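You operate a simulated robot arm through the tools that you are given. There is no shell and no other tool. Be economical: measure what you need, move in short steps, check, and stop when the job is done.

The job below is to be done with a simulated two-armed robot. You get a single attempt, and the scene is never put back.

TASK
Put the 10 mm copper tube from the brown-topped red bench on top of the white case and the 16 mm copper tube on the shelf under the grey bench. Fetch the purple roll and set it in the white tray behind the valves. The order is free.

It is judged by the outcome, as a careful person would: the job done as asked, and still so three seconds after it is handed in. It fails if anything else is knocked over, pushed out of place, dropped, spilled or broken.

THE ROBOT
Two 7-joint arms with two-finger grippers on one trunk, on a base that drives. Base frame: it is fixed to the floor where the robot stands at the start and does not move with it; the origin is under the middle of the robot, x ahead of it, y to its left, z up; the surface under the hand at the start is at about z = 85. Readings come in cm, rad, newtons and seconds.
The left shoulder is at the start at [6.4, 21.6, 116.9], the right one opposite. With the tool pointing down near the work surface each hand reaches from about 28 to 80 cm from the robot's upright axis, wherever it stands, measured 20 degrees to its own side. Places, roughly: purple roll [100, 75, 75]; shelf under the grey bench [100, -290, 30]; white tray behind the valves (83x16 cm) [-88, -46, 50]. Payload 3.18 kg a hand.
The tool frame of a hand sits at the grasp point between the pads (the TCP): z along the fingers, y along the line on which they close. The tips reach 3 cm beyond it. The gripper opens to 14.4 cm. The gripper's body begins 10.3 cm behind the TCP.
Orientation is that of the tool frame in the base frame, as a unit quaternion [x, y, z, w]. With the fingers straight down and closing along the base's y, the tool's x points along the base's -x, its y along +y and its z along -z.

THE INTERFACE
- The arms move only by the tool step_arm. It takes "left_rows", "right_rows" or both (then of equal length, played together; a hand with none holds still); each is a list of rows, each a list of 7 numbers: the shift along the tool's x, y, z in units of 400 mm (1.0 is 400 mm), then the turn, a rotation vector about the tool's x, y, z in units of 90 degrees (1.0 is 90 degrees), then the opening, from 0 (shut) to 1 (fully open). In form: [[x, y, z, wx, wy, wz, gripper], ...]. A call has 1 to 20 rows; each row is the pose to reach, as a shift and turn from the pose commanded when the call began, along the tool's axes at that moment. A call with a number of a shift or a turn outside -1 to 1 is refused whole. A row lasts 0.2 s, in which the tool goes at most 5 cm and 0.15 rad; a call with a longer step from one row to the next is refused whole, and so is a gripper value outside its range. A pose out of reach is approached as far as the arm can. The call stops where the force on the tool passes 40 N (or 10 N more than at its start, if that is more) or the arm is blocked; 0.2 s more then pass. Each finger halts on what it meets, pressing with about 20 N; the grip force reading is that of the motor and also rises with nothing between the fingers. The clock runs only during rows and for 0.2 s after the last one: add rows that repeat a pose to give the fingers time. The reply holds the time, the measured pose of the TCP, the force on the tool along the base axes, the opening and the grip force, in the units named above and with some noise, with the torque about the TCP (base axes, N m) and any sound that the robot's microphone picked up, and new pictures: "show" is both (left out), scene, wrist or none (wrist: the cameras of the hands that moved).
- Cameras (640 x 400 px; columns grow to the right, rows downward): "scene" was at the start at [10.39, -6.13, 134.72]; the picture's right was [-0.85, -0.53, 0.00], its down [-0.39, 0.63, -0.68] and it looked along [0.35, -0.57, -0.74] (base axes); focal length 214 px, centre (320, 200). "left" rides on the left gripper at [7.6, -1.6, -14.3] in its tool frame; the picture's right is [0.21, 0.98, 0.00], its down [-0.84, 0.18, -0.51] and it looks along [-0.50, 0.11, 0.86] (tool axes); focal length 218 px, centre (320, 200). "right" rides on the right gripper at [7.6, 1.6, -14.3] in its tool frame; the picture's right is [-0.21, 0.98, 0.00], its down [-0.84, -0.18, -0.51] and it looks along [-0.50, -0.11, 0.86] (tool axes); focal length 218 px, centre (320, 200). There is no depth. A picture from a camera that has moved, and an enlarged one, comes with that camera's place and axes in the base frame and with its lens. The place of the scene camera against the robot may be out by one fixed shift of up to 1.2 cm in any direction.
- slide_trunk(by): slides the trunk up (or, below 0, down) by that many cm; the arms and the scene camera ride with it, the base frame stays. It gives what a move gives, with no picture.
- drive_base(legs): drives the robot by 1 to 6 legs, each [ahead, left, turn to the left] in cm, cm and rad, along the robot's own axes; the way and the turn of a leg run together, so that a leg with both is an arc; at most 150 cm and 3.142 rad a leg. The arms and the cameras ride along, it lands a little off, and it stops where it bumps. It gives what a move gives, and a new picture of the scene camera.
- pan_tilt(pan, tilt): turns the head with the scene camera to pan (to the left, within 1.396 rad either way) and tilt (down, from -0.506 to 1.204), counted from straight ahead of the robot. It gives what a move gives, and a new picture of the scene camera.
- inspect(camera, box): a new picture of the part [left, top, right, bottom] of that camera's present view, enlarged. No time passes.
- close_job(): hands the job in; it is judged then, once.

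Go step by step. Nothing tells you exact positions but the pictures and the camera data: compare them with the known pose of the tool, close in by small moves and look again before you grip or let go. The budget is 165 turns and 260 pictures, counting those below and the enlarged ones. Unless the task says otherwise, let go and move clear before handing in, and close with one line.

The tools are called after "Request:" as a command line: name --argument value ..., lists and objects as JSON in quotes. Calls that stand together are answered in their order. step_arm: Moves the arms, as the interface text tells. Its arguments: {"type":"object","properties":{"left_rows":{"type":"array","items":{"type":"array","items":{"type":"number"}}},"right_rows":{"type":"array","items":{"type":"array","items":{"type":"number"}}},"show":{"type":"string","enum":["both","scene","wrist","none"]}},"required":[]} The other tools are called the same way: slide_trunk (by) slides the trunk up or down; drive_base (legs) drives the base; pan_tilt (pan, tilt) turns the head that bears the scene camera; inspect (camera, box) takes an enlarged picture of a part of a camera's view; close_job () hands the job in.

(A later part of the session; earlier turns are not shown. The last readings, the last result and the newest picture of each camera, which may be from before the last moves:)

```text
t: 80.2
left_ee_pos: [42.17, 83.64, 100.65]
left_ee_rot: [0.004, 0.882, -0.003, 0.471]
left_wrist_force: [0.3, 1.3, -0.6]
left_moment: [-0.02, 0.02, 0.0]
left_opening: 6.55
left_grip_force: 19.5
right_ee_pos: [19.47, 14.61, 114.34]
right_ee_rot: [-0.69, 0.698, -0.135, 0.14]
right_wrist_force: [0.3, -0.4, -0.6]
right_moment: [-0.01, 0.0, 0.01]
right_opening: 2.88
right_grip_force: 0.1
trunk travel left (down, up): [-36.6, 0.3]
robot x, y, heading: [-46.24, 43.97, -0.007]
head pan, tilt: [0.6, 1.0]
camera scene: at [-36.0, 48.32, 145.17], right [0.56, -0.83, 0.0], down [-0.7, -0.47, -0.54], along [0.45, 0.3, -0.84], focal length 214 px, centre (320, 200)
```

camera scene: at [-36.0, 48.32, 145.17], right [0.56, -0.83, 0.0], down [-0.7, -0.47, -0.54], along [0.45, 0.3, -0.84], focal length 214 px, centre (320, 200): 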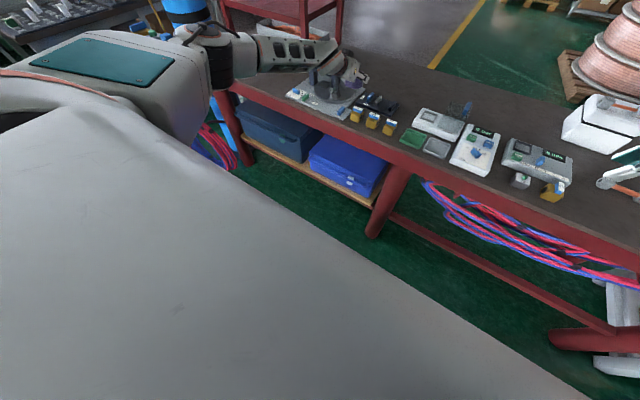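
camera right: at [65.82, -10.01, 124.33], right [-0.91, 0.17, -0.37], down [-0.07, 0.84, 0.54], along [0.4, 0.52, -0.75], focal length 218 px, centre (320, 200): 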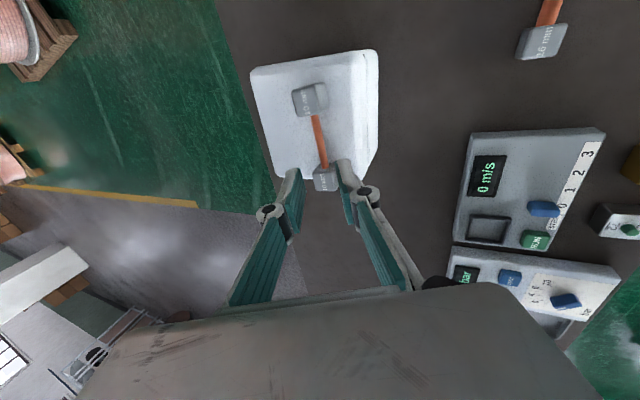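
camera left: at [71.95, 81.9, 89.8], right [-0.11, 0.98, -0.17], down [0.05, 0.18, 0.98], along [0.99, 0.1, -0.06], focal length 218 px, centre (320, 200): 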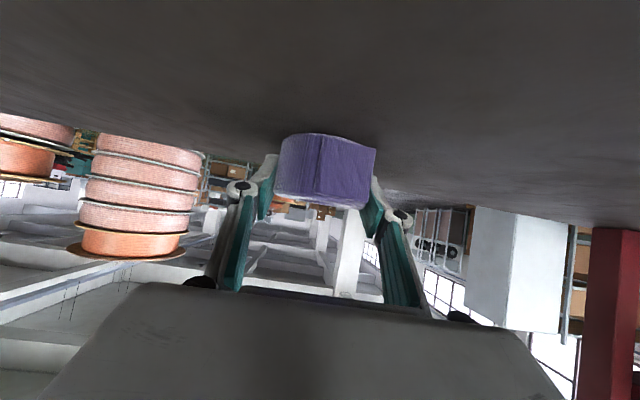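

Clear of the bench. Pulling both hands in before turning round.

Request:
step_arm --left_rows '[[0.028, 0, -0.087, 0, 0, 0, 0.3], [0.055, 0, -0.173, 0, 0, 0, 0.3], [0.083, 0, -0.26, 0, 0, 0, 0.3], [0.111, 0, -0.347, 0, 0, 0, 0.3], [0.139, 0, -0.434, 0, 0, 0, 0.3], [0.166, 0, -0.52, 0, 0, 0, 0.3], [0.194, 0, -0.607, 0, 0, 0, 0.3], [0.222, 0, -0.694, 0, 0, 0, 0.3], [0.25, 0, -0.78, 0, 0, 0, 0.3], [0.277, 0, -0.867, 0, 0, 0, 0.3]]' --right_rows '[[0.0125, 0.051, -0.02, 0, 0, 0, 0.2], [0.025, 0.102, -0.04, 0, 0, 0, 0.2], [0.0375, 0.153, -0.06, 0, 0, 0, 0.2], [0.05, 0.204, -0.08, 0, 0, 0, 0.2], [0.0625, 0.255, -0.1, 0, 0, 0, 0.2], [0.075, 0.306, -0.12, 0, 0, 0, 0.2], [0.0875, 0.357, -0.14, 0, 0, 0, 0.2], [0.1, 0.408, -0.16, 0, 0, 0, 0.2], [0.1125, 0.459, -0.18, 0, 0, 0, 0.2], [0.125, 0.51, -0.2, 0, 0, 0, 0.2]]' --show "wrist"

Request:
pan_tilt --pan -1.396 --tilt 0.5

```text
t: 82.5
left_ee_pos: [9.03, 84.6, 111.31]
left_ee_rot: [0.005, 0.881, -0.004, 0.474]
left_wrist_force: [-4.4, -0.4, -15.4]
left_moment: [0.01, -1.45, 0.04]
left_opening: 6.52
left_grip_force: 20.2
left hand out of reach, approached as far as the arm can: row 7, 8, 9, 10
right_ee_pos: [-2.37, 9.58, 113.85]
right_ee_rot: [-0.689, 0.698, -0.136, 0.14]
right_wrist_force: [-0.6, -1.2, 0.6]
right_moment: [0.09, -0.01, 0.02]
right_opening: 2.85
right_grip_force: 0.1
trunk travel left (down, up): [-36.6, 0.3]
robot x, y, heading: [-45.86, 43.84, -0.009]
head pan, tilt: [0.6, 1.0]
camera right: at [-9.62, 1.91, 126.25], right [-0.9, 0.22, -0.37], down [-0.02, 0.84, 0.55], along [0.43, 0.5, -0.75], focal length 218 px, centre (320, 200)
camera left: at [-7.14, 83.1, 112.78], right [-0.1, 0.98, -0.18], down [0.04, 0.18, 0.98], along [0.99, 0.09, -0.06], focal length 218 px, centre (320, 200)
```

right: 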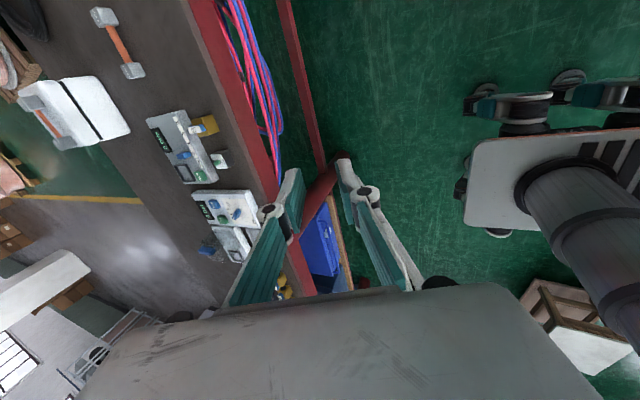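
left: 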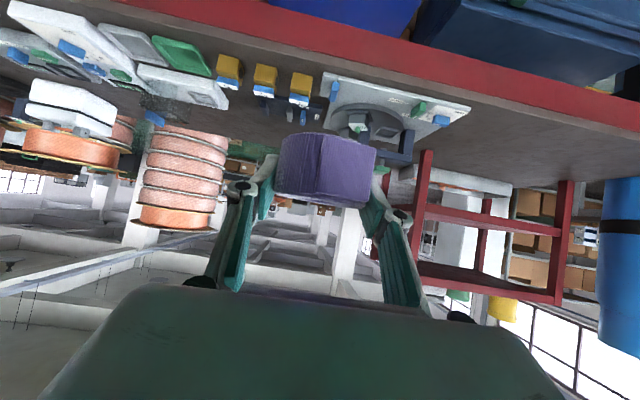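

```text
t: 84.4
left_ee_pos: [9.45, 84.82, 112.02]
left_ee_rot: [0.005, 0.877, -0.004, 0.481]
left_wrist_force: [1.1, 0.3, -1.7]
left_moment: [0.01, 0.02, 0.0]
left_opening: 6.53
left_grip_force: 19.7
right_ee_pos: [-2.43, 9.8, 113.81]
right_ee_rot: [-0.69, 0.697, -0.136, 0.138]
right_wrist_force: [0.1, -0.3, -0.3]
right_moment: [0.01, -0.03, 0.0]
right_opening: 2.86
right_grip_force: 0.0
trunk travel left (down, up): [-36.6, 0.3]
robot x, y, heading: [-46.42, 43.73, -0.008]
head pan, tilt: [-1.396, 0.499]
camera scene: at [-40.22, 35.46, 149.28], right [-0.99, -0.17, 0.0], down [-0.08, 0.47, -0.88], along [0.15, -0.87, -0.48], focal length 214 px, centre (320, 200)
```

scene: 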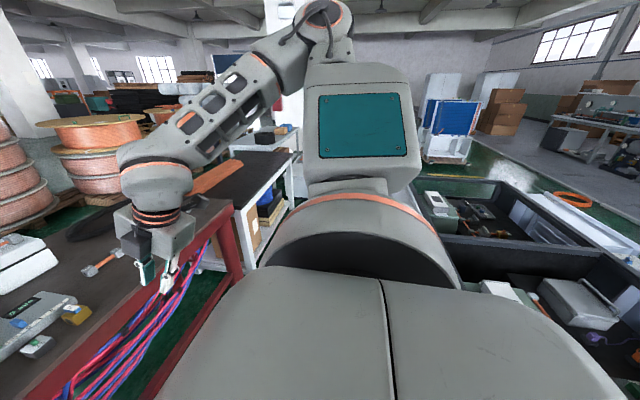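

I need to see the area behind. Turning right in stages with the hands high.

Request:
drive_base --legs '[[0, 0, -0.8]]'

Request:
pan_tilt --pan -0.9 --tilt 0.6

```text
t: 86.9
left_ee_pos: [21.71, 33.02, 110.71]
left_ee_rot: [0.348, 0.811, -0.187, 0.431]
left_wrist_force: [-0.9, -0.2, -1.5]
left_moment: [0.01, -0.02, -0.02]
left_opening: 6.55
left_grip_force: 19.9
right_ee_pos: [-40.19, -11.06, 113.78]
right_ee_rot: [-0.363, 0.911, -0.179, 0.076]
right_wrist_force: [-1.0, 0.3, -0.2]
right_moment: [-0.01, 0.01, 0.01]
right_opening: 2.87
right_grip_force: 0.1
trunk travel left (down, up): [-36.6, 0.3]
robot x, y, heading: [-45.65, 44.26, -0.811]
head pan, tilt: [-1.396, 0.499]
camera scene: at [-48.39, 34.17, 149.28], right [-0.81, 0.59, 0.0], down [0.28, 0.39, -0.88], along [-0.52, -0.71, -0.48], focal length 214 px, centre (320, 200)
```

scene: 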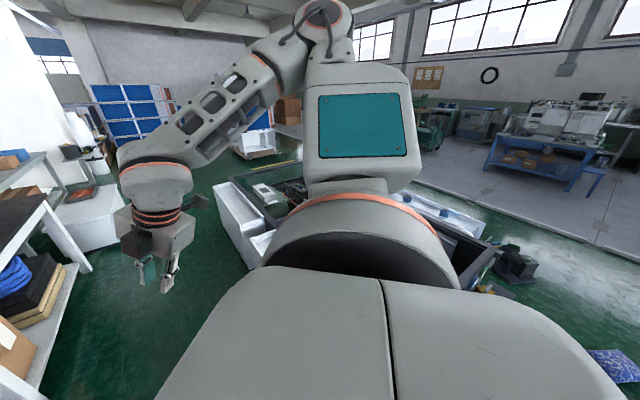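

```text
t: 87.8
left_ee_pos: [21.6, 33.07, 110.65]
left_ee_rot: [0.349, 0.811, -0.188, 0.431]
left_wrist_force: [-0.4, -0.1, -1.3]
left_moment: [0.02, 0.03, 0.02]
left_opening: 6.53
left_grip_force: 19.9
right_ee_pos: [-40.01, -11.02, 113.81]
right_ee_rot: [-0.363, 0.911, -0.179, 0.076]
right_wrist_force: [-0.7, 0.7, -0.8]
right_moment: [0.01, 0.0, 0.02]
right_opening: 2.85
right_grip_force: 0.1
trunk travel left (down, up): [-36.6, 0.3]
robot x, y, heading: [-45.86, 44.29, -0.805]
head pan, tilt: [-0.901, 0.6]
camera scene: at [-44.22, 32.76, 148.37], right [-0.99, 0.14, 0.0], down [0.08, 0.56, -0.83], along [-0.11, -0.82, -0.56], focal length 214 px, centre (320, 200)
```

scene: 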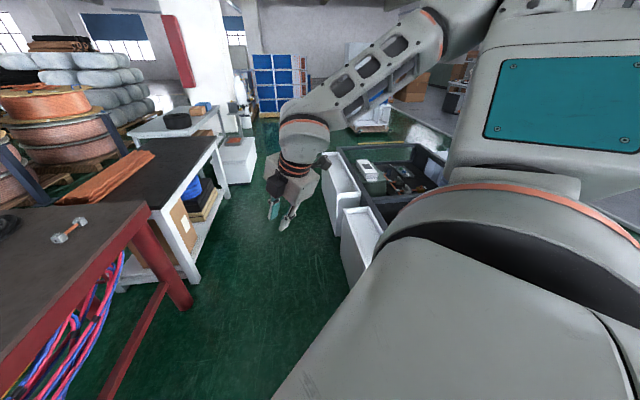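

Continuing the turn to face the black bins and white trays.

Request:
drive_base --legs '[[0, 0, -0.85]]'

Request:
pan_tilt --pan -0.4 --tilt 0.7

```text
t: 90.4
left_ee_pos: [-9.31, -13.98, 110.82]
left_ee_rot: [0.651, 0.597, -0.346, 0.315]
left_wrist_force: [0.4, 0.0, -0.5]
left_moment: [-0.05, 0.03, 0.0]
left_opening: 6.53
left_grip_force: 20.3
right_ee_pos: [-83.22, 3.08, 113.86]
right_ee_rot: [0.044, 0.98, -0.193, -0.004]
right_wrist_force: [0.0, 0.3, -0.5]
right_moment: [0.0, -0.01, -0.05]
right_opening: 2.87
right_grip_force: 0.0
trunk travel left (down, up): [-36.6, 0.3]
robot x, y, heading: [-45.99, 44.17, -1.663]
head pan, tilt: [-0.901, 0.6]
camera scene: at [-53.53, 35.52, 148.37], right [-0.55, 0.83, 0.0], down [0.47, 0.31, -0.83], along [-0.69, -0.46, -0.56], focal length 214 px, centre (320, 200)
```

scene: 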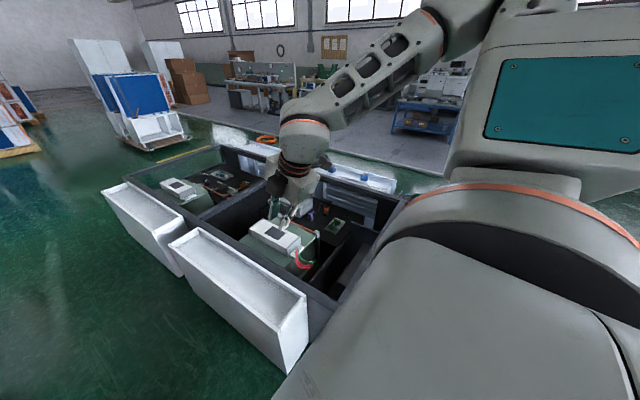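

```text
t: 91.3
left_ee_pos: [-9.42, -14.09, 110.74]
left_ee_rot: [0.651, 0.596, -0.348, 0.316]
left_wrist_force: [0.0, 0.2, -0.1]
left_moment: [0.01, 0.02, 0.02]
left_opening: 6.52
left_grip_force: 19.9
right_ee_pos: [-83.19, 3.18, 113.84]
right_ee_rot: [0.044, 0.98, -0.194, -0.005]
right_wrist_force: [-0.1, -0.6, -0.1]
right_moment: [0.02, -0.01, 0.01]
right_opening: 2.88
right_grip_force: 0.0
trunk travel left (down, up): [-36.6, 0.3]
robot x, y, heading: [-45.99, 43.47, -1.657]
head pan, tilt: [-0.4, 0.7]
camera scene: at [-50.12, 32.88, 147.51], right [-0.88, 0.47, 0.0], down [0.3, 0.57, -0.77], along [-0.36, -0.68, -0.64], focal length 214 px, centre (320, 200)
```

scene: 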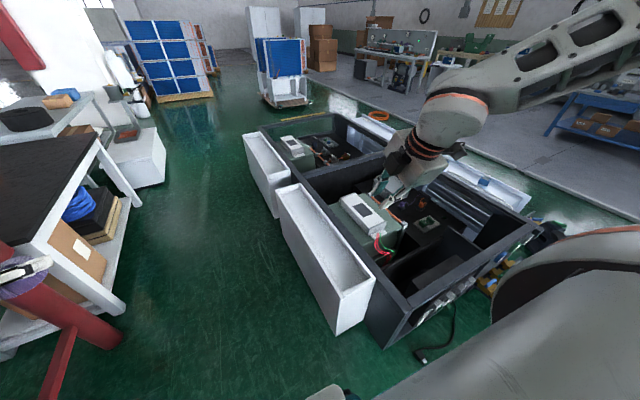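

The long white trough at about x -90, y -90..-2 matches the tray location and size. Enlarging to see its depth.

Request:
inspect --camera "scene" --box '[240, 130, 440, 345]'

Request:
inspect --camera "left" --box '[0, 0, 640, 400]'

Request:
inspect --camera "right" --box '[0, 0, 640, 400]'

```text
1.86 times, centred on (340, 238) of scene
camera zoom: at [-50.12, 32.88, 147.51], right [-0.88, 0.47, 0.0], down [0.3, 0.57, -0.77], along [-0.36, -0.68, -0.64], focal length 399 px, centre (283, 130)
```

zoom: 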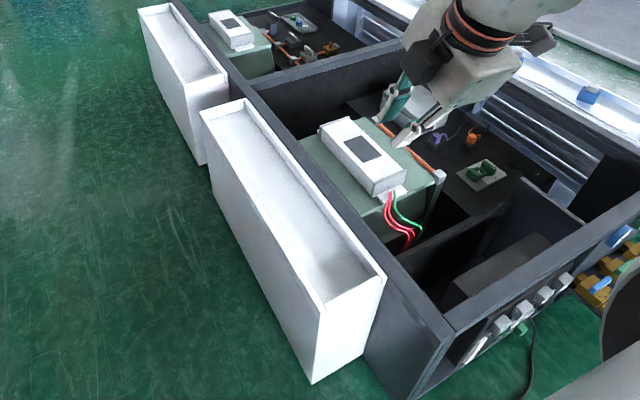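

```text
1.00 times, centred on (320, 200) of left (not enlarged: the box is as wide or as high as the picture)
camera zoom: at [-9.51, 2.17, 112.34], right [0.98, 0.03, -0.18], down [0.18, -0.07, 0.98], along [0.02, -1.0, -0.07], focal length 218 px, centre (320, 200)
```

zoom: 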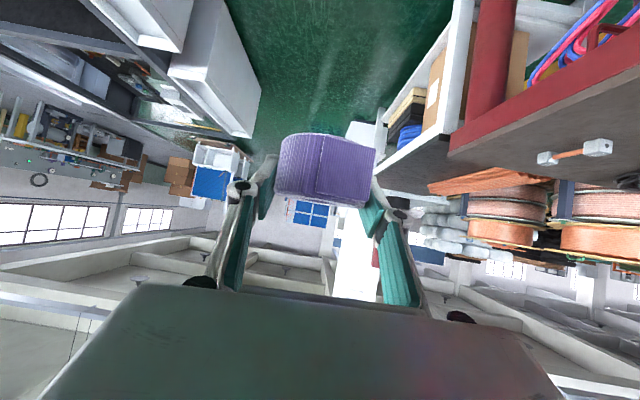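

```text
1.00 times, centred on (320, 200) of right (not enlarged: the box is as wide or as high as the picture)
camera zoom: at [-90.35, 10.72, 126.27], right [0.29, 0.88, -0.37], down [0.84, -0.05, 0.54], along [0.46, -0.47, -0.75], focal length 218 px, centre (320, 200)
```

zoom: 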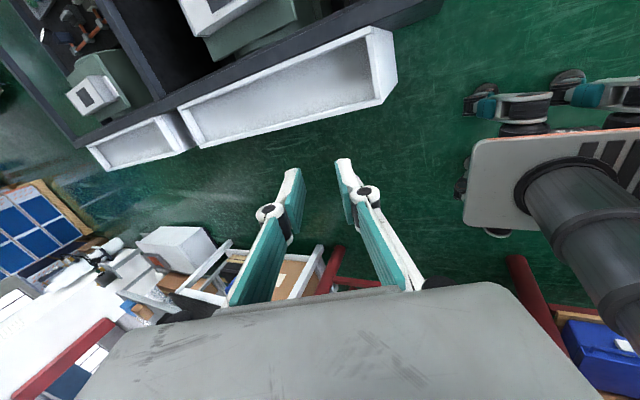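

The tray rim is at z≈56, x -97.6..-79.6, floor about z 50. I'll go back near my starting place and face the tray so the left hand can set the roll in it.

Request:
drive_base --legs '[[48, 36, 0], [0, 0, -1.48]]'

Request:
pan_tilt --pan 0.3 --tilt 0.7

```text
t: 98.7
left_ee_pos: [-70.73, -45.57, 110.79]
left_ee_rot: [0.882, -0.018, -0.47, -0.011]
left_wrist_force: [-0.8, -0.7, -1.1]
left_moment: [0.01, -0.02, 0.01]
left_opening: 6.52
left_grip_force: 20.4
right_ee_pos: [-57.07, 29.17, 113.93]
right_ee_rot: [0.707, 0.68, -0.138, -0.138]
right_wrist_force: [-0.3, -0.5, -0.1]
right_moment: [0.02, -0.03, 0.04]
right_opening: 2.86
right_grip_force: 0.1
trunk travel left (down, up): [-36.6, 0.3]
robot x, y, heading: [-14.55, -5.92, 3.1]
head pan, tilt: [-0.4, 0.7]
camera scene: at [-26.44, -1.83, 147.51], right [0.42, 0.91, 0.0], down [0.58, -0.27, -0.76], along [-0.69, 0.32, -0.64], focal length 214 px, centre (320, 200)
```

scene: 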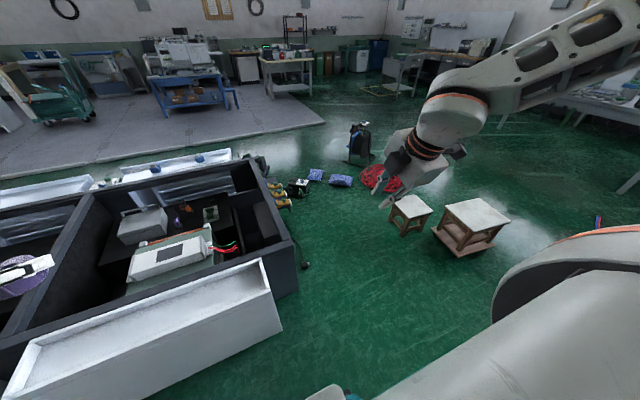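

```text
t: 99.8
left_ee_pos: [-70.81, -45.52, 110.8]
left_ee_rot: [0.883, -0.017, -0.469, -0.011]
left_wrist_force: [0.5, 0.9, -0.8]
left_moment: [0.0, -0.02, -0.01]
left_opening: 6.53
left_grip_force: 19.8
right_ee_pos: [-57.16, 29.16, 113.79]
right_ee_rot: [0.707, 0.68, -0.138, -0.138]
right_wrist_force: [-0.5, 0.2, 0.5]
right_moment: [-0.03, 0.03, -0.01]
right_opening: 2.87
right_grip_force: 0.2
trunk travel left (down, up): [-36.6, 0.3]
robot x, y, heading: [-14.74, -6.03, 3.103]
head pan, tilt: [0.3, 0.7]
camera scene: at [-26.95, -7.63, 147.51], right [-0.26, 0.97, 0.0], down [0.62, 0.17, -0.76], along [-0.74, -0.2, -0.64], focal length 214 px, centre (320, 200)
```

scene: 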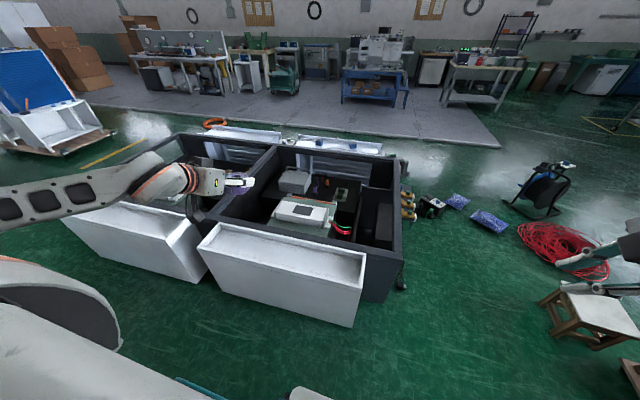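

Now the tray is ahead-left. Lowering the trunk fully, with the hand still outside the tray.

Request:
slide_trunk --by -33

Request:
pan_tilt --pan 0.5 --tilt 0.6

Request:
inspect --camera "left" --box '[0, 0, 640, 400]'

```text
t: 103.0
left_ee_pos: [-60.97, -45.88, 49.82]
left_ee_rot: [0.99, -0.019, -0.142, -0.005]
left_wrist_force: [-0.4, -0.6, -1.3]
left_moment: [-0.02, 0.03, 0.01]
left_opening: 6.52
left_grip_force: 19.6
right_ee_pos: [-53.79, 28.92, 62.68]
right_ee_rot: [0.718, 0.689, 0.067, 0.074]
right_wrist_force: [0.4, 0.5, -0.3]
right_moment: [0.02, 0.0, -0.02]
right_opening: 2.88
right_grip_force: 0.1
trunk travel left (down, up): [-3.6, 33.3]
robot x, y, heading: [-14.96, -6.18, 3.105]
head pan, tilt: [0.3, 0.7]
```

```text
t: 103.8
left_ee_pos: [-60.92, -45.98, 49.72]
left_ee_rot: [0.99, -0.018, -0.141, -0.006]
left_wrist_force: [0.0, 1.0, -0.9]
left_moment: [-0.01, 0.01, 0.0]
left_opening: 6.53
left_grip_force: 20.0
right_ee_pos: [-53.66, 29.03, 62.59]
right_ee_rot: [0.718, 0.688, 0.067, 0.075]
right_wrist_force: [0.3, 0.8, 0.3]
right_moment: [-0.02, -0.01, 0.02]
right_opening: 2.87
right_grip_force: 0.0
trunk travel left (down, up): [-3.6, 33.3]
robot x, y, heading: [-14.74, -6.2, 3.106]
head pan, tilt: [0.499, 0.6]
camera scene: at [-48.88, -8.52, 111.36], right [-0.44, 0.9, 0.0], down [0.51, 0.25, -0.82], along [-0.74, -0.37, -0.57], focal length 214 px, centre (320, 200)
```

scene: 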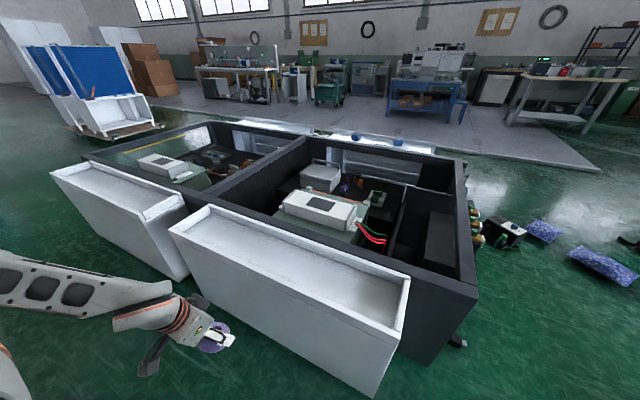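

```text
1.00 times, centred on (320, 200) of left (not enlarged: the box is as wide or as high as the picture)
camera zoom: at [-49.56, -44.8, 61.32], right [0.16, -0.98, -0.06], down [-0.67, -0.16, 0.72], along [-0.72, -0.07, -0.69], focal length 218 px, centre (320, 200)
```

zoom: 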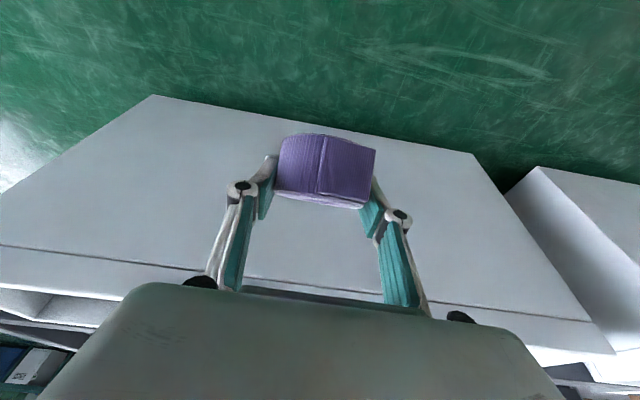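

The trunk's lower travel leans the torso forward, so the hand pitched down. I'll raise the hand and restore the roll's upright pitch.

Request:
step_arm --left_rows '[[-0.025, 0, -0.0865, 0, -0.088, 0, 0.3], [-0.05, 0, -0.173, 0, -0.176, 0, 0.3], [-0.076, 0, -0.26, 0, -0.265, 0, 0.3], [-0.101, 0, -0.346, 0, -0.353, 0, 0.3], [-0.1265, 0, -0.4325, 0, -0.441, 0, 0.3], [-0.1265, 0, -0.4325, 0, -0.441, 0, 0.3]]' --show "both"

```text
t: 105.4
left_ee_pos: [-53.16, -52.45, 55.83]
left_ee_rot: [0.928, -0.016, -0.373, -0.008]
left_wrist_force: [0.2, -0.5, -1.8]
left_moment: [-0.01, -0.01, 0.02]
left_opening: 6.5
left_grip_force: 20.1
left hand out of reach, approached as far as the arm can: row 1, 2, 3, 4, 5, 6
right_ee_pos: [-53.55, 29.0, 62.5]
right_ee_rot: [0.718, 0.689, 0.066, 0.074]
right_wrist_force: [0.3, 1.0, 0.8]
right_moment: [-0.03, 0.03, -0.02]
right_opening: 2.89
right_grip_force: 0.1
trunk travel left (down, up): [-3.6, 33.3]
robot x, y, heading: [-14.34, -5.79, 3.109]
head pan, tilt: [0.499, 0.6]
stopped in row 6 (left hand): the arm was blocked; the commanded pose is now the measured one
camera scene: at [-48.83, -8.48, 111.35], right [-0.45, 0.9, 0.0], down [0.51, 0.25, -0.83], along [-0.74, -0.37, -0.56], focal length 214 px, centre (320, 200)
camera left: at [-37.73, -51.58, 60.79], right [0.11, -0.98, -0.15], down [-0.26, -0.17, 0.95], along [-0.96, -0.07, -0.28], focal length 218 px, centre (320, 200)
```

scene: 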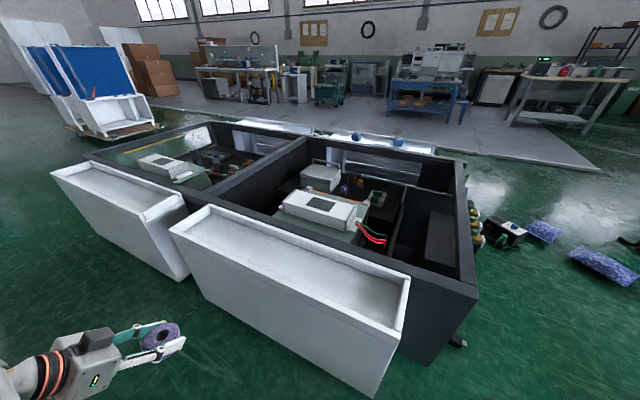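
left: 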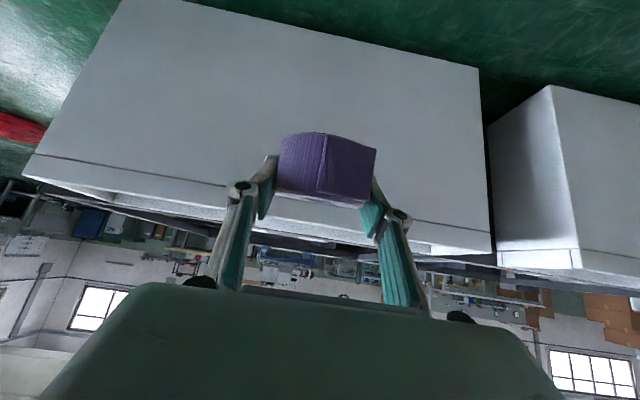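

Cramped near the body. I'll raise the trunk partway to regain room.

Request:
slide_trunk --by 14

Request:
pan_tilt --pan 0.5 --tilt 0.8

```text
t: 107.0
left_ee_pos: [-54.95, -52.61, 72.5]
left_ee_rot: [0.909, -0.018, -0.415, -0.011]
left_wrist_force: [-0.3, 0.2, -1.2]
left_moment: [0.02, 0.0, 0.01]
left_opening: 6.54
left_grip_force: 19.6
right_ee_pos: [-53.64, 29.17, 76.45]
right_ee_rot: [0.718, 0.688, 0.067, 0.076]
right_wrist_force: [-0.1, -1.2, -0.5]
right_moment: [-0.02, 0.0, 0.02]
right_opening: 2.91
right_grip_force: 0.2
trunk travel left (down, up): [-17.6, 19.3]
robot x, y, heading: [-14.51, -6.34, 3.103]
head pan, tilt: [0.499, 0.6]
```

```text
t: 107.8
left_ee_pos: [-54.86, -52.58, 72.62]
left_ee_rot: [0.909, -0.019, -0.416, -0.011]
left_wrist_force: [0.4, 0.2, -1.1]
left_moment: [-0.01, -0.01, 0.0]
left_opening: 6.54
left_grip_force: 19.9
right_ee_pos: [-53.74, 29.03, 76.53]
right_ee_rot: [0.719, 0.688, 0.067, 0.075]
right_wrist_force: [1.0, -1.0, -0.1]
right_moment: [0.0, -0.03, 0.0]
right_opening: 2.9
right_grip_force: 0.0
trunk travel left (down, up): [-17.6, 19.3]
robot x, y, heading: [-14.99, -6.51, 3.105]
head pan, tilt: [0.499, 0.799]
camera scene: at [-33.56, -8.72, 127.19], right [-0.44, 0.9, 0.0], down [0.64, 0.32, -0.7], along [-0.62, -0.31, -0.72], focal length 214 px, centre (320, 200)
```

scene: 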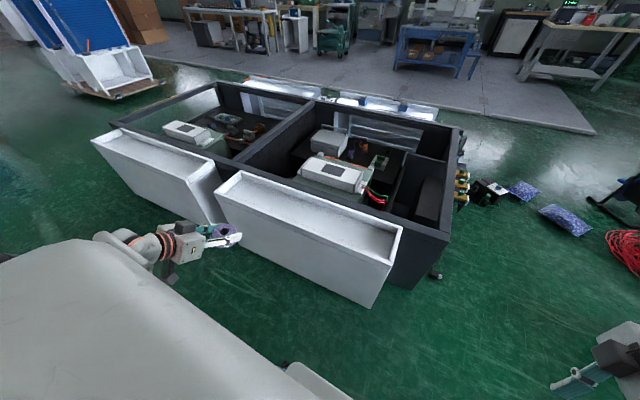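

Now extend over the tray, keeping above the rim and restoring the last of the pitch.

Request:
step_arm --left_rows '[[-0.049, -0.015, 0.082, 0, -0.01, 0, 0.3], [-0.098, -0.029, 0.163, 0, -0.02, 0, 0.3], [-0.147, -0.044, 0.245, 0, -0.03, 0, 0.3], [-0.196, -0.059, 0.327, 0, -0.04, 0, 0.3], [-0.244, -0.074, 0.408, 0, -0.05, 0, 0.3], [-0.293, -0.088, 0.49, 0, -0.06, 0, 0.3], [-0.342, -0.103, 0.572, 0, -0.07, 0, 0.3], [-0.391, -0.118, 0.653, 0, -0.08, 0, 0.3], [-0.44, -0.1325, 0.735, 0, -0.08, 0, 0.3], [-0.44, -0.1325, 0.735, 0, -0.08, 0, 0.3]]' --show "both"

```text
t: 110.0
left_ee_pos: [-77.45, -57.51, 80.33]
left_ee_rot: [0.883, -0.02, -0.468, -0.016]
left_wrist_force: [-0.2, -0.4, -1.1]
left_moment: [0.0, -0.01, -0.04]
left_opening: 6.52
left_grip_force: 19.6
left hand out of reach, approached as far as the arm can: row 1, 2, 3, 4, 5, 6, 7, 8, 9, 10
right_ee_pos: [-53.65, 29.05, 76.56]
right_ee_rot: [0.719, 0.688, 0.067, 0.074]
right_wrist_force: [0.2, 0.2, -0.5]
right_moment: [-0.01, 0.02, 0.02]
right_opening: 2.88
right_grip_force: 0.0
trunk travel left (down, up): [-17.6, 19.3]
robot x, y, heading: [-14.72, -6.04, 3.105]
head pan, tilt: [0.499, 0.799]
camera scene: at [-33.52, -8.74, 127.19], right [-0.44, 0.9, 0.0], down [0.64, 0.32, -0.7], along [-0.62, -0.31, -0.72], focal length 214 px, centre (320, 200)
camera left: at [-61.25, -56.84, 81.91], right [0.07, -0.98, -0.18], down [-0.06, -0.19, 0.98], along [-1.0, -0.06, -0.07], focal length 218 px, centre (320, 200)
```

scene: 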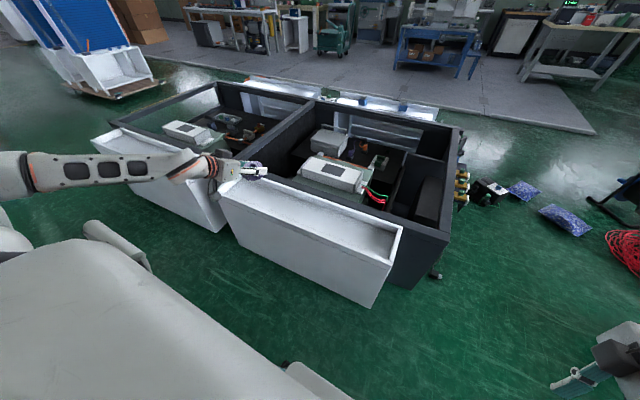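
left: 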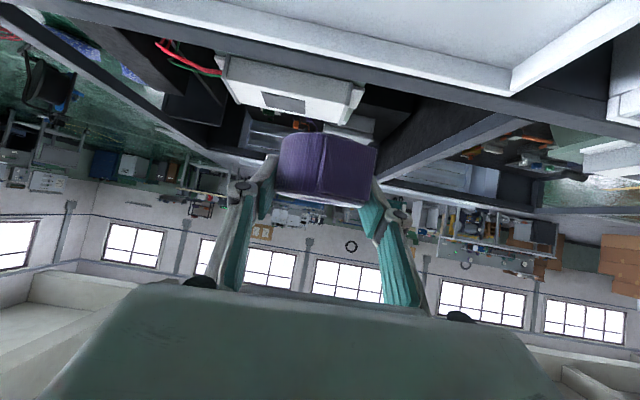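

The arm prefers this spot; I'll use the base to bring the roll over the tray (11 cm ahead) and then the trunk to lower it.

Request:
drive_base --legs '[[11, 0, 0]]'

Request:
slide_trunk --by -10

Request:
inspect --camera "scene" --box '[60, 60, 460, 310]'

Request:
inspect --camera "left" --box '[0, 0, 640, 400]'

```text
t: 111.2
left_ee_pos: [-88.23, -57.02, 80.22]
left_ee_rot: [0.883, -0.021, -0.468, -0.016]
left_wrist_force: [-0.2, -0.9, -1.9]
left_moment: [0.04, 0.03, -0.01]
left_opening: 6.49
left_grip_force: 19.7
right_ee_pos: [-64.24, 29.7, 76.6]
right_ee_rot: [0.719, 0.687, 0.068, 0.075]
right_wrist_force: [-0.1, -0.7, -0.1]
right_moment: [-0.02, -0.03, -0.01]
right_opening: 2.88
right_grip_force: 0.0
trunk travel left (down, up): [-17.6, 19.3]
robot x, y, heading: [-25.02, -5.73, 3.098]
head pan, tilt: [0.499, 0.799]
camera scene: at [-44.34, -8.24, 127.17], right [-0.44, 0.9, 0.0], down [0.64, 0.32, -0.7], along [-0.62, -0.31, -0.72], focal length 214 px, centre (320, 200)
```

scene: 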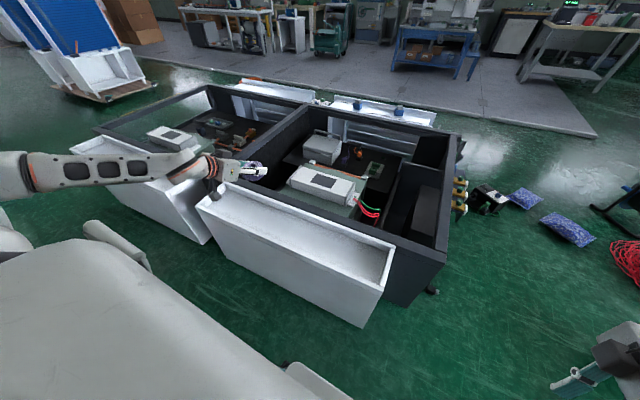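

```text
t: 112.5
left_ee_pos: [-88.1, -57.07, 70.48]
left_ee_rot: [0.882, -0.021, -0.47, -0.015]
left_wrist_force: [0.1, -0.7, -0.1]
left_moment: [0.01, -0.05, 0.01]
left_opening: 6.5
left_grip_force: 19.9
right_ee_pos: [-64.18, 29.56, 66.7]
right_ee_rot: [0.719, 0.688, 0.065, 0.072]
right_wrist_force: [0.3, -0.4, 0.7]
right_moment: [0.0, 0.01, 0.05]
right_opening: 2.9
right_grip_force: 0.0
trunk travel left (down, up): [-7.6, 29.3]
robot x, y, heading: [-25.19, -5.76, 3.097]
head pan, tilt: [0.499, 0.799]
```

```text
1.60 times, centred on (260, 185) of scene
camera zoom: at [-54.86, -7.81, 115.07], right [-0.44, 0.9, 0.0], down [0.64, 0.32, -0.7], along [-0.63, -0.31, -0.72], focal length 343 px, centre (416, 224)
```

zoom: 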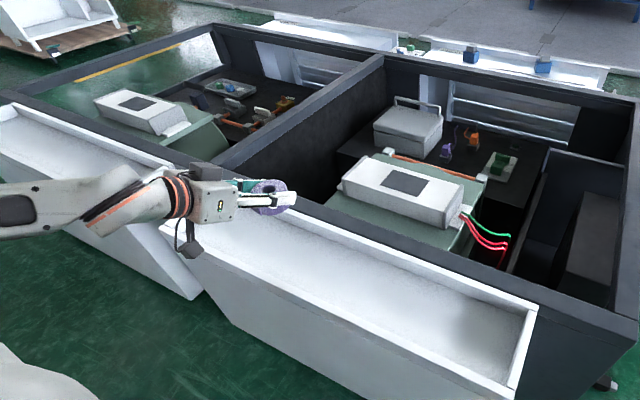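

```text
1.00 times, centred on (320, 200) of left (not enlarged: the box is as wide or as high as the picture)
camera zoom: at [-72.06, -56.28, 72.05], right [0.07, -0.98, -0.18], down [-0.06, -0.18, 0.98], along [-1.0, -0.05, -0.07], focal length 218 px, centre (320, 200)
```

zoom: 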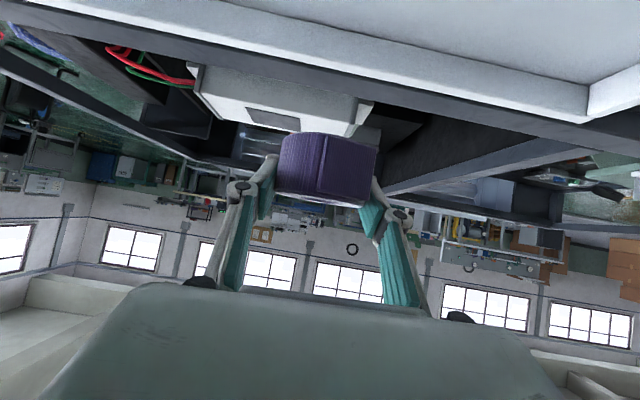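

The roll is over the tray's middle width. Lowering with the trunk, then with the arm.

Request:
slide_trunk --by -6.5

Request:
step_arm --left_rows '[[0.052, 0, 0.035, 0, 0, 0, 0.3], [0.1, 0, 0.067, 0, 0, 0, 0.3], [0.124, 0, 0.084, 0, 0, 0, 0.3]]' --show "both"

```text
t: 113.5
left_ee_pos: [-88.26, -57.05, 63.91]
left_ee_rot: [0.883, -0.021, -0.469, -0.015]
left_wrist_force: [0.9, 0.0, -1.1]
left_moment: [0.01, -0.02, -0.02]
left_opening: 6.53
left_grip_force: 20.1
right_ee_pos: [-62.7, 29.53, 58.53]
right_ee_rot: [0.716, 0.684, 0.094, 0.103]
right_wrist_force: [-0.4, -1.0, 0.0]
right_moment: [-0.04, 0.04, -0.02]
right_opening: 2.86
right_grip_force: 0.1
trunk travel left (down, up): [-1.1, 35.8]
robot x, y, heading: [-25.68, -5.53, 3.102]
head pan, tilt: [0.499, 0.799]
```

```text
t: 114.3
left_ee_pos: [-88.18, -57.25, 57.91]
left_ee_rot: [0.883, -0.021, -0.468, -0.015]
left_wrist_force: [-0.6, 0.4, -1.7]
left_moment: [-0.03, -0.01, -0.01]
left_opening: 6.54
left_grip_force: 20.1
right_ee_pos: [-62.84, 29.46, 58.46]
right_ee_rot: [0.716, 0.684, 0.094, 0.103]
right_wrist_force: [0.8, -0.5, -0.3]
right_moment: [-0.01, 0.01, 0.01]
right_opening: 2.9
right_grip_force: 0.1
trunk travel left (down, up): [-1.1, 35.8]
robot x, y, heading: [-25.18, -5.63, 3.098]
head pan, tilt: [0.499, 0.799]
camera scene: at [-60.78, -7.57, 106.48], right [-0.44, 0.9, 0.0], down [0.64, 0.32, -0.7], along [-0.63, -0.31, -0.72], focal length 214 px, centre (320, 200)
camera left: at [-72.02, -56.46, 59.55], right [0.07, -0.98, -0.18], down [-0.06, -0.18, 0.98], along [-1.0, -0.05, -0.07], focal length 218 px, centre (320, 200)
```

scene: 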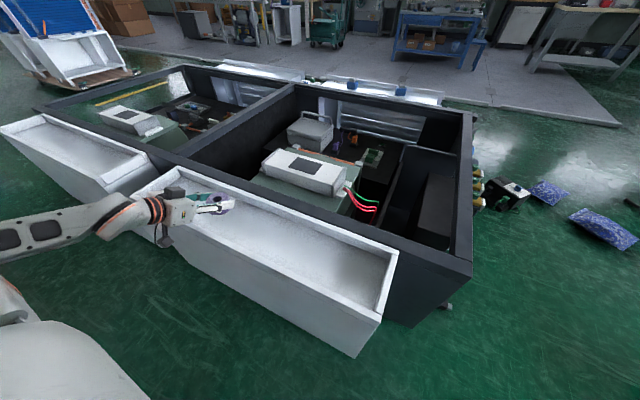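
left: 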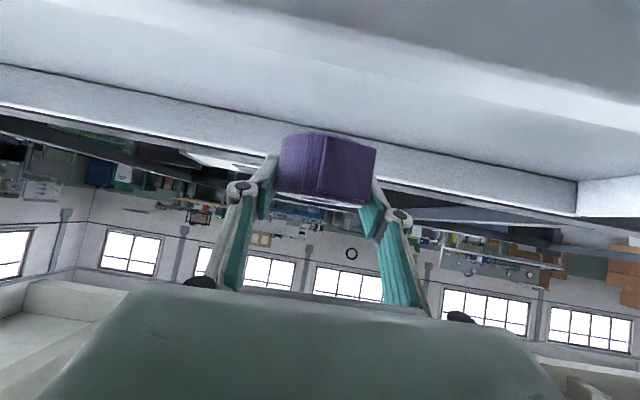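

Floor of the tray is at z≈50, rim ≈54. Lowering the last 4 cm in fine steps.

Request:
step_arm --left_rows '[[0.03, 0, 0.02, 0, 0, 0, 0.3], [0.06, 0, 0.04, 0, 0, 0, 0.3], [0.075, 0, 0.05, 0, 0, 0, 0.3], [0.083, 0, 0.055, 0, 0, 0, 0.3], [0.088, 0, 0.059, 0, 0, 0, 0.3]]' --show "both"

```text
t: 115.5
left_ee_pos: [-87.03, -58.08, 56.72]
left_ee_rot: [0.883, -0.022, -0.469, -0.016]
left_wrist_force: [0.4, -0.2, -0.9]
left_moment: [-0.01, 0.0, -0.02]
left_opening: 6.53
left_grip_force: 20.1
left hand out of reach, approached as far as the arm can: row 1, 2, 3, 4, 5
right_ee_pos: [-62.74, 29.57, 58.5]
right_ee_rot: [0.716, 0.684, 0.094, 0.104]
right_wrist_force: [-0.5, -0.4, 1.1]
right_moment: [-0.02, -0.02, 0.02]
right_opening: 2.9
right_grip_force: 0.1
trunk travel left (down, up): [-1.1, 35.8]
robot x, y, heading: [-25.22, -5.92, 3.099]
head pan, tilt: [0.499, 0.799]
camera scene: at [-60.77, -7.56, 106.48], right [-0.44, 0.9, 0.0], down [0.64, 0.32, -0.7], along [-0.63, -0.31, -0.72], focal length 214 px, centre (320, 200)
camera left: at [-71.01, -57.36, 58.42], right [0.07, -0.98, -0.18], down [-0.06, -0.18, 0.98], along [-1.0, -0.05, -0.07], focal length 218 px, centre (320, 200)
```

scene: 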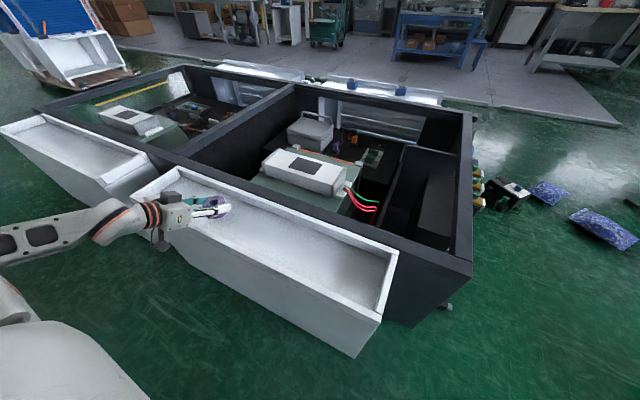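
left: 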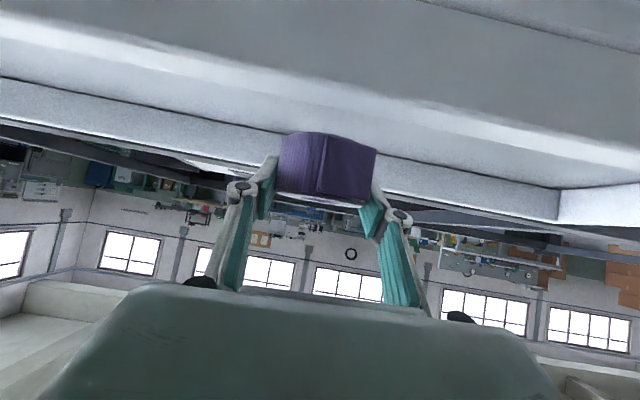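

The arm is limited here; I'll come up, bring the base 7 cm closer, and lower again with the hand nearer.

Request:
slide_trunk --by 4

Request:
drive_base --legs '[[7, 0, 0]]'

Request:
step_arm --left_rows '[[0.03, 0.02, -0.04, 0, 0, 0, 0.3], [0.06, 0.05, -0.085, 0, 0, 0, 0.3], [0.084, 0.075, -0.124, 0, 0, 0, 0.3], [0.084, 0.075, -0.124, 0, 0, 0, 0.3]]' --show "scene"

```text
t: 116.4
left_ee_pos: [-88.6, -58.33, 63.8]
left_ee_rot: [0.866, -0.022, -0.499, -0.018]
left_wrist_force: [0.2, 0.1, -2.7]
left_moment: [0.02, 0.03, -0.03]
left_opening: 6.48
left_grip_force: 20.8
right_ee_pos: [-62.82, 29.52, 62.39]
right_ee_rot: [0.716, 0.684, 0.094, 0.105]
right_wrist_force: [-0.2, -0.6, -0.3]
right_moment: [0.02, -0.01, -0.03]
right_opening: 2.92
right_grip_force: 0.0
trunk travel left (down, up): [-5.1, 31.8]
robot x, y, heading: [-25.31, -5.84, 3.095]
head pan, tilt: [0.499, 0.799]
```

```text
t: 117.4
left_ee_pos: [-95.69, -57.78, 63.91]
left_ee_rot: [0.866, -0.023, -0.499, -0.019]
left_wrist_force: [-0.3, -0.1, -1.3]
left_moment: [0.03, 0.03, 0.04]
left_opening: 6.52
left_grip_force: 20.6
right_ee_pos: [-69.75, 29.88, 62.42]
right_ee_rot: [0.717, 0.683, 0.095, 0.103]
right_wrist_force: [-0.3, 0.3, -0.1]
right_moment: [-0.01, 0.01, 0.02]
right_opening: 2.87
right_grip_force: 0.1
trunk travel left (down, up): [-5.1, 31.8]
robot x, y, heading: [-32.22, -5.58, 3.101]
head pan, tilt: [0.499, 0.799]
camera scene: at [-64.51, -7.36, 111.64], right [-0.44, 0.9, 0.0], down [0.64, 0.32, -0.7], along [-0.63, -0.31, -0.72], focal length 214 px, centre (320, 200)
```

scene: 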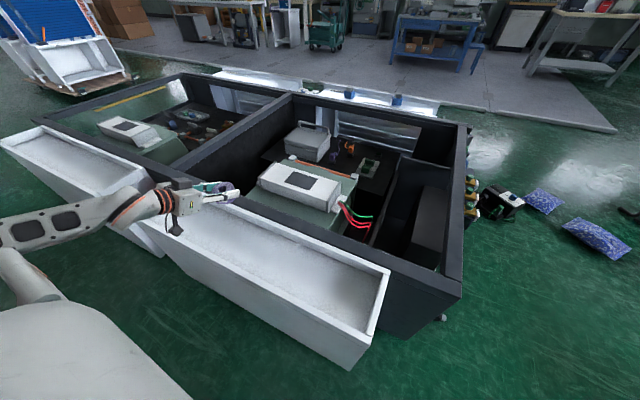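

```text
t: 118.4
left_ee_pos: [-90.0, -61.16, 63.41]
left_ee_rot: [0.866, -0.022, -0.5, -0.018]
left_wrist_force: [-0.7, -0.6, -0.6]
left_moment: [0.0, -0.06, 0.0]
left_opening: 6.52
left_grip_force: 19.9
right_ee_pos: [-69.72, 29.95, 62.61]
right_ee_rot: [0.717, 0.683, 0.095, 0.104]
right_wrist_force: [0.1, 0.8, 0.2]
right_moment: [-0.01, 0.0, 0.0]
right_opening: 2.89
right_grip_force: 0.0
trunk travel left (down, up): [-5.1, 31.8]
robot x, y, heading: [-32.47, -5.54, 3.102]
head pan, tilt: [0.499, 0.799]
camera scene: at [-64.46, -7.36, 111.66], right [-0.44, 0.9, 0.0], down [0.64, 0.32, -0.7], along [-0.63, -0.31, -0.72], focal length 214 px, centre (320, 200)
```

scene: 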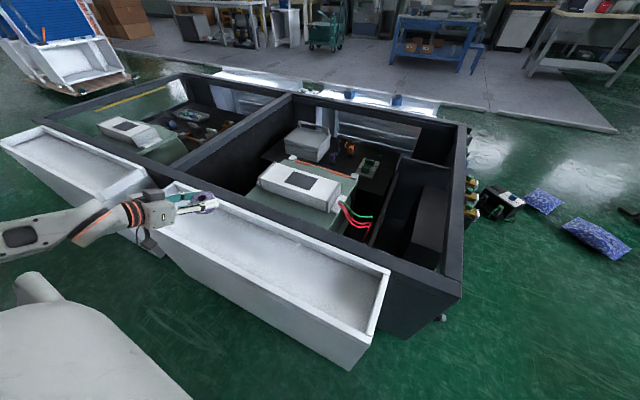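

Now lowering from this closer stance, correcting 4° of pitch.

Request:
step_arm --left_rows '[[0.057, 0, 0.02, 0, 0.011, 0, 0.3], [0.114, 0, 0.041, 0, 0.022, 0, 0.3], [0.171, 0, 0.061, 0, 0.033, 0, 0.3], [0.2275, 0, 0.082, 0, 0.044, 0, 0.3], [0.2275, 0, 0.082, 0, 0.044, 0, 0.3]]' --show "both"

```text
t: 119.6
left_ee_pos: [-87.2, -62.18, 55.89]
left_ee_rot: [0.882, -0.023, -0.47, -0.018]
left_wrist_force: [-0.8, 0.0, -1.7]
left_moment: [0.0, 0.01, 0.01]
left_opening: 6.53
left_grip_force: 20.0
left hand out of reach, approached as far as the arm can: row 3, 4, 5
right_ee_pos: [-69.71, 30.06, 62.48]
right_ee_rot: [0.717, 0.683, 0.094, 0.104]
right_wrist_force: [0.3, 0.4, -0.6]
right_moment: [0.01, -0.02, 0.03]
right_opening: 2.89
right_grip_force: 0.1
trunk travel left (down, up): [-5.1, 31.8]
robot x, y, heading: [-32.35, -5.54, 3.109]
head pan, tilt: [0.499, 0.799]
camera scene: at [-64.46, -7.36, 111.67], right [-0.44, 0.9, 0.0], down [0.64, 0.32, -0.7], along [-0.63, -0.31, -0.72], focal length 214 px, centre (320, 200)
camera left: at [-71.04, -61.5, 57.57], right [0.06, -0.98, -0.18], down [-0.06, -0.19, 0.98], along [-1.0, -0.05, -0.07], focal length 218 px, centre (320, 200)
```

scene: 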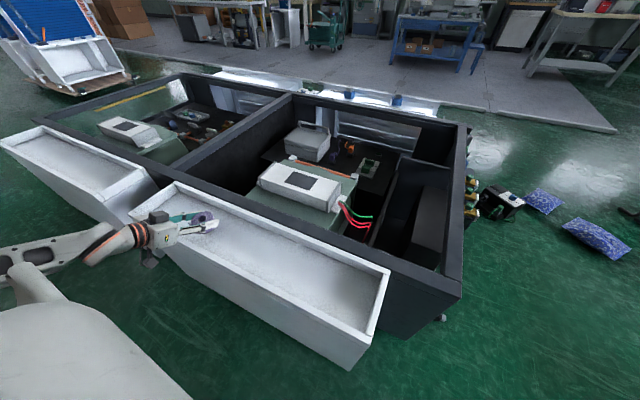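
left: 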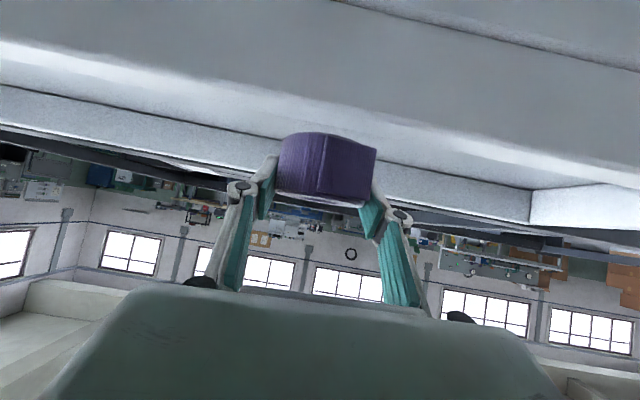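

The trunk has 5 cm left. Settling, then lowering 2.2 cm with it.

Request:
step_arm --left_rows '[[0, 0, 0, 0, 0, 0, 0.3]]' --show "none"

Request:
slide_trunk --by -2

```text
t: 120.0
left_ee_pos: [-87.25, -62.11, 55.99]
left_ee_rot: [0.882, -0.023, -0.47, -0.018]
left_wrist_force: [-0.1, 0.7, -1.7]
left_moment: [-0.02, -0.01, -0.03]
left_opening: 6.53
left_grip_force: 20.4
right_ee_pos: [-69.74, 29.91, 62.5]
right_ee_rot: [0.717, 0.683, 0.094, 0.104]
right_wrist_force: [-0.4, 0.0, -0.8]
right_moment: [-0.02, -0.01, -0.04]
right_opening: 2.88
right_grip_force: 0.1
trunk travel left (down, up): [-5.1, 31.8]
robot x, y, heading: [-32.51, -5.53, 3.102]
head pan, tilt: [0.499, 0.799]
```

```text
t: 120.7
left_ee_pos: [-87.35, -62.04, 54.09]
left_ee_rot: [0.882, -0.023, -0.47, -0.017]
left_wrist_force: [-0.2, 0.1, -1.1]
left_moment: [0.01, 0.0, 0.03]
left_opening: 6.5
left_grip_force: 19.8
right_ee_pos: [-69.62, 29.97, 60.58]
right_ee_rot: [0.717, 0.683, 0.093, 0.103]
right_wrist_force: [0.5, -1.1, 0.4]
right_moment: [0.02, 0.04, -0.01]
right_opening: 2.87
right_grip_force: 0.1
trunk travel left (down, up): [-3.1, 33.8]
robot x, y, heading: [-32.7, -5.36, 3.097]
head pan, tilt: [0.499, 0.799]
```

Request:
slide_trunk --by -0.8

Request:
inspect --camera "left" --box '[160, 50, 480, 250]'

Request:
inspect --camera "scene" --box '[90, 160, 290, 285]'

```text
t: 121.2
left_ee_pos: [-87.39, -62.1, 53.32]
left_ee_rot: [0.882, -0.023, -0.47, -0.018]
left_wrist_force: [0.6, 0.7, -1.4]
left_moment: [0.01, -0.01, -0.04]
left_opening: 6.5
left_grip_force: 20.0
right_ee_pos: [-69.81, 29.89, 59.82]
right_ee_rot: [0.716, 0.684, 0.093, 0.103]
right_wrist_force: [0.1, 0.3, 1.2]
right_moment: [0.01, -0.01, -0.04]
right_opening: 2.9
right_grip_force: 0.0
trunk travel left (down, up): [-2.3, 34.6]
robot x, y, heading: [-32.53, -5.42, 3.096]
head pan, tilt: [0.499, 0.799]
```

```text
2.00 times, centred on (320, 150) of left
camera zoom: at [-71.21, -61.5, 54.76], right [0.06, -0.98, -0.18], down [-0.06, -0.19, 0.98], along [-1.0, -0.05, -0.07], focal length 436 px, centre (320, 300)
```

zoom: 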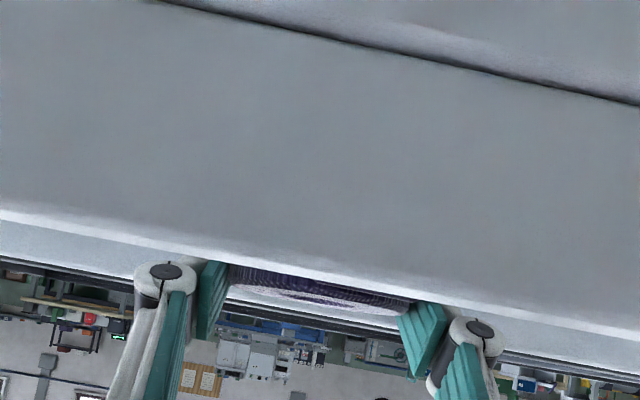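

```text
3.20 times, centred on (190, 222) of scene
camera zoom: at [-66.86, -7.28, 107.98], right [-0.44, 0.9, 0.0], down [0.64, 0.32, -0.7], along [-0.63, -0.31, -0.72], focal length 686 px, centre (736, 128)
```

zoom: 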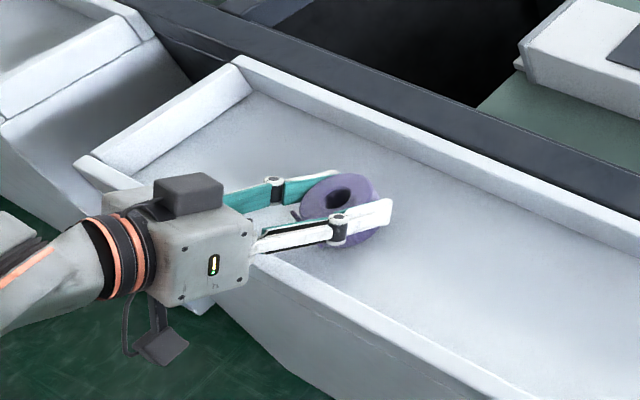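

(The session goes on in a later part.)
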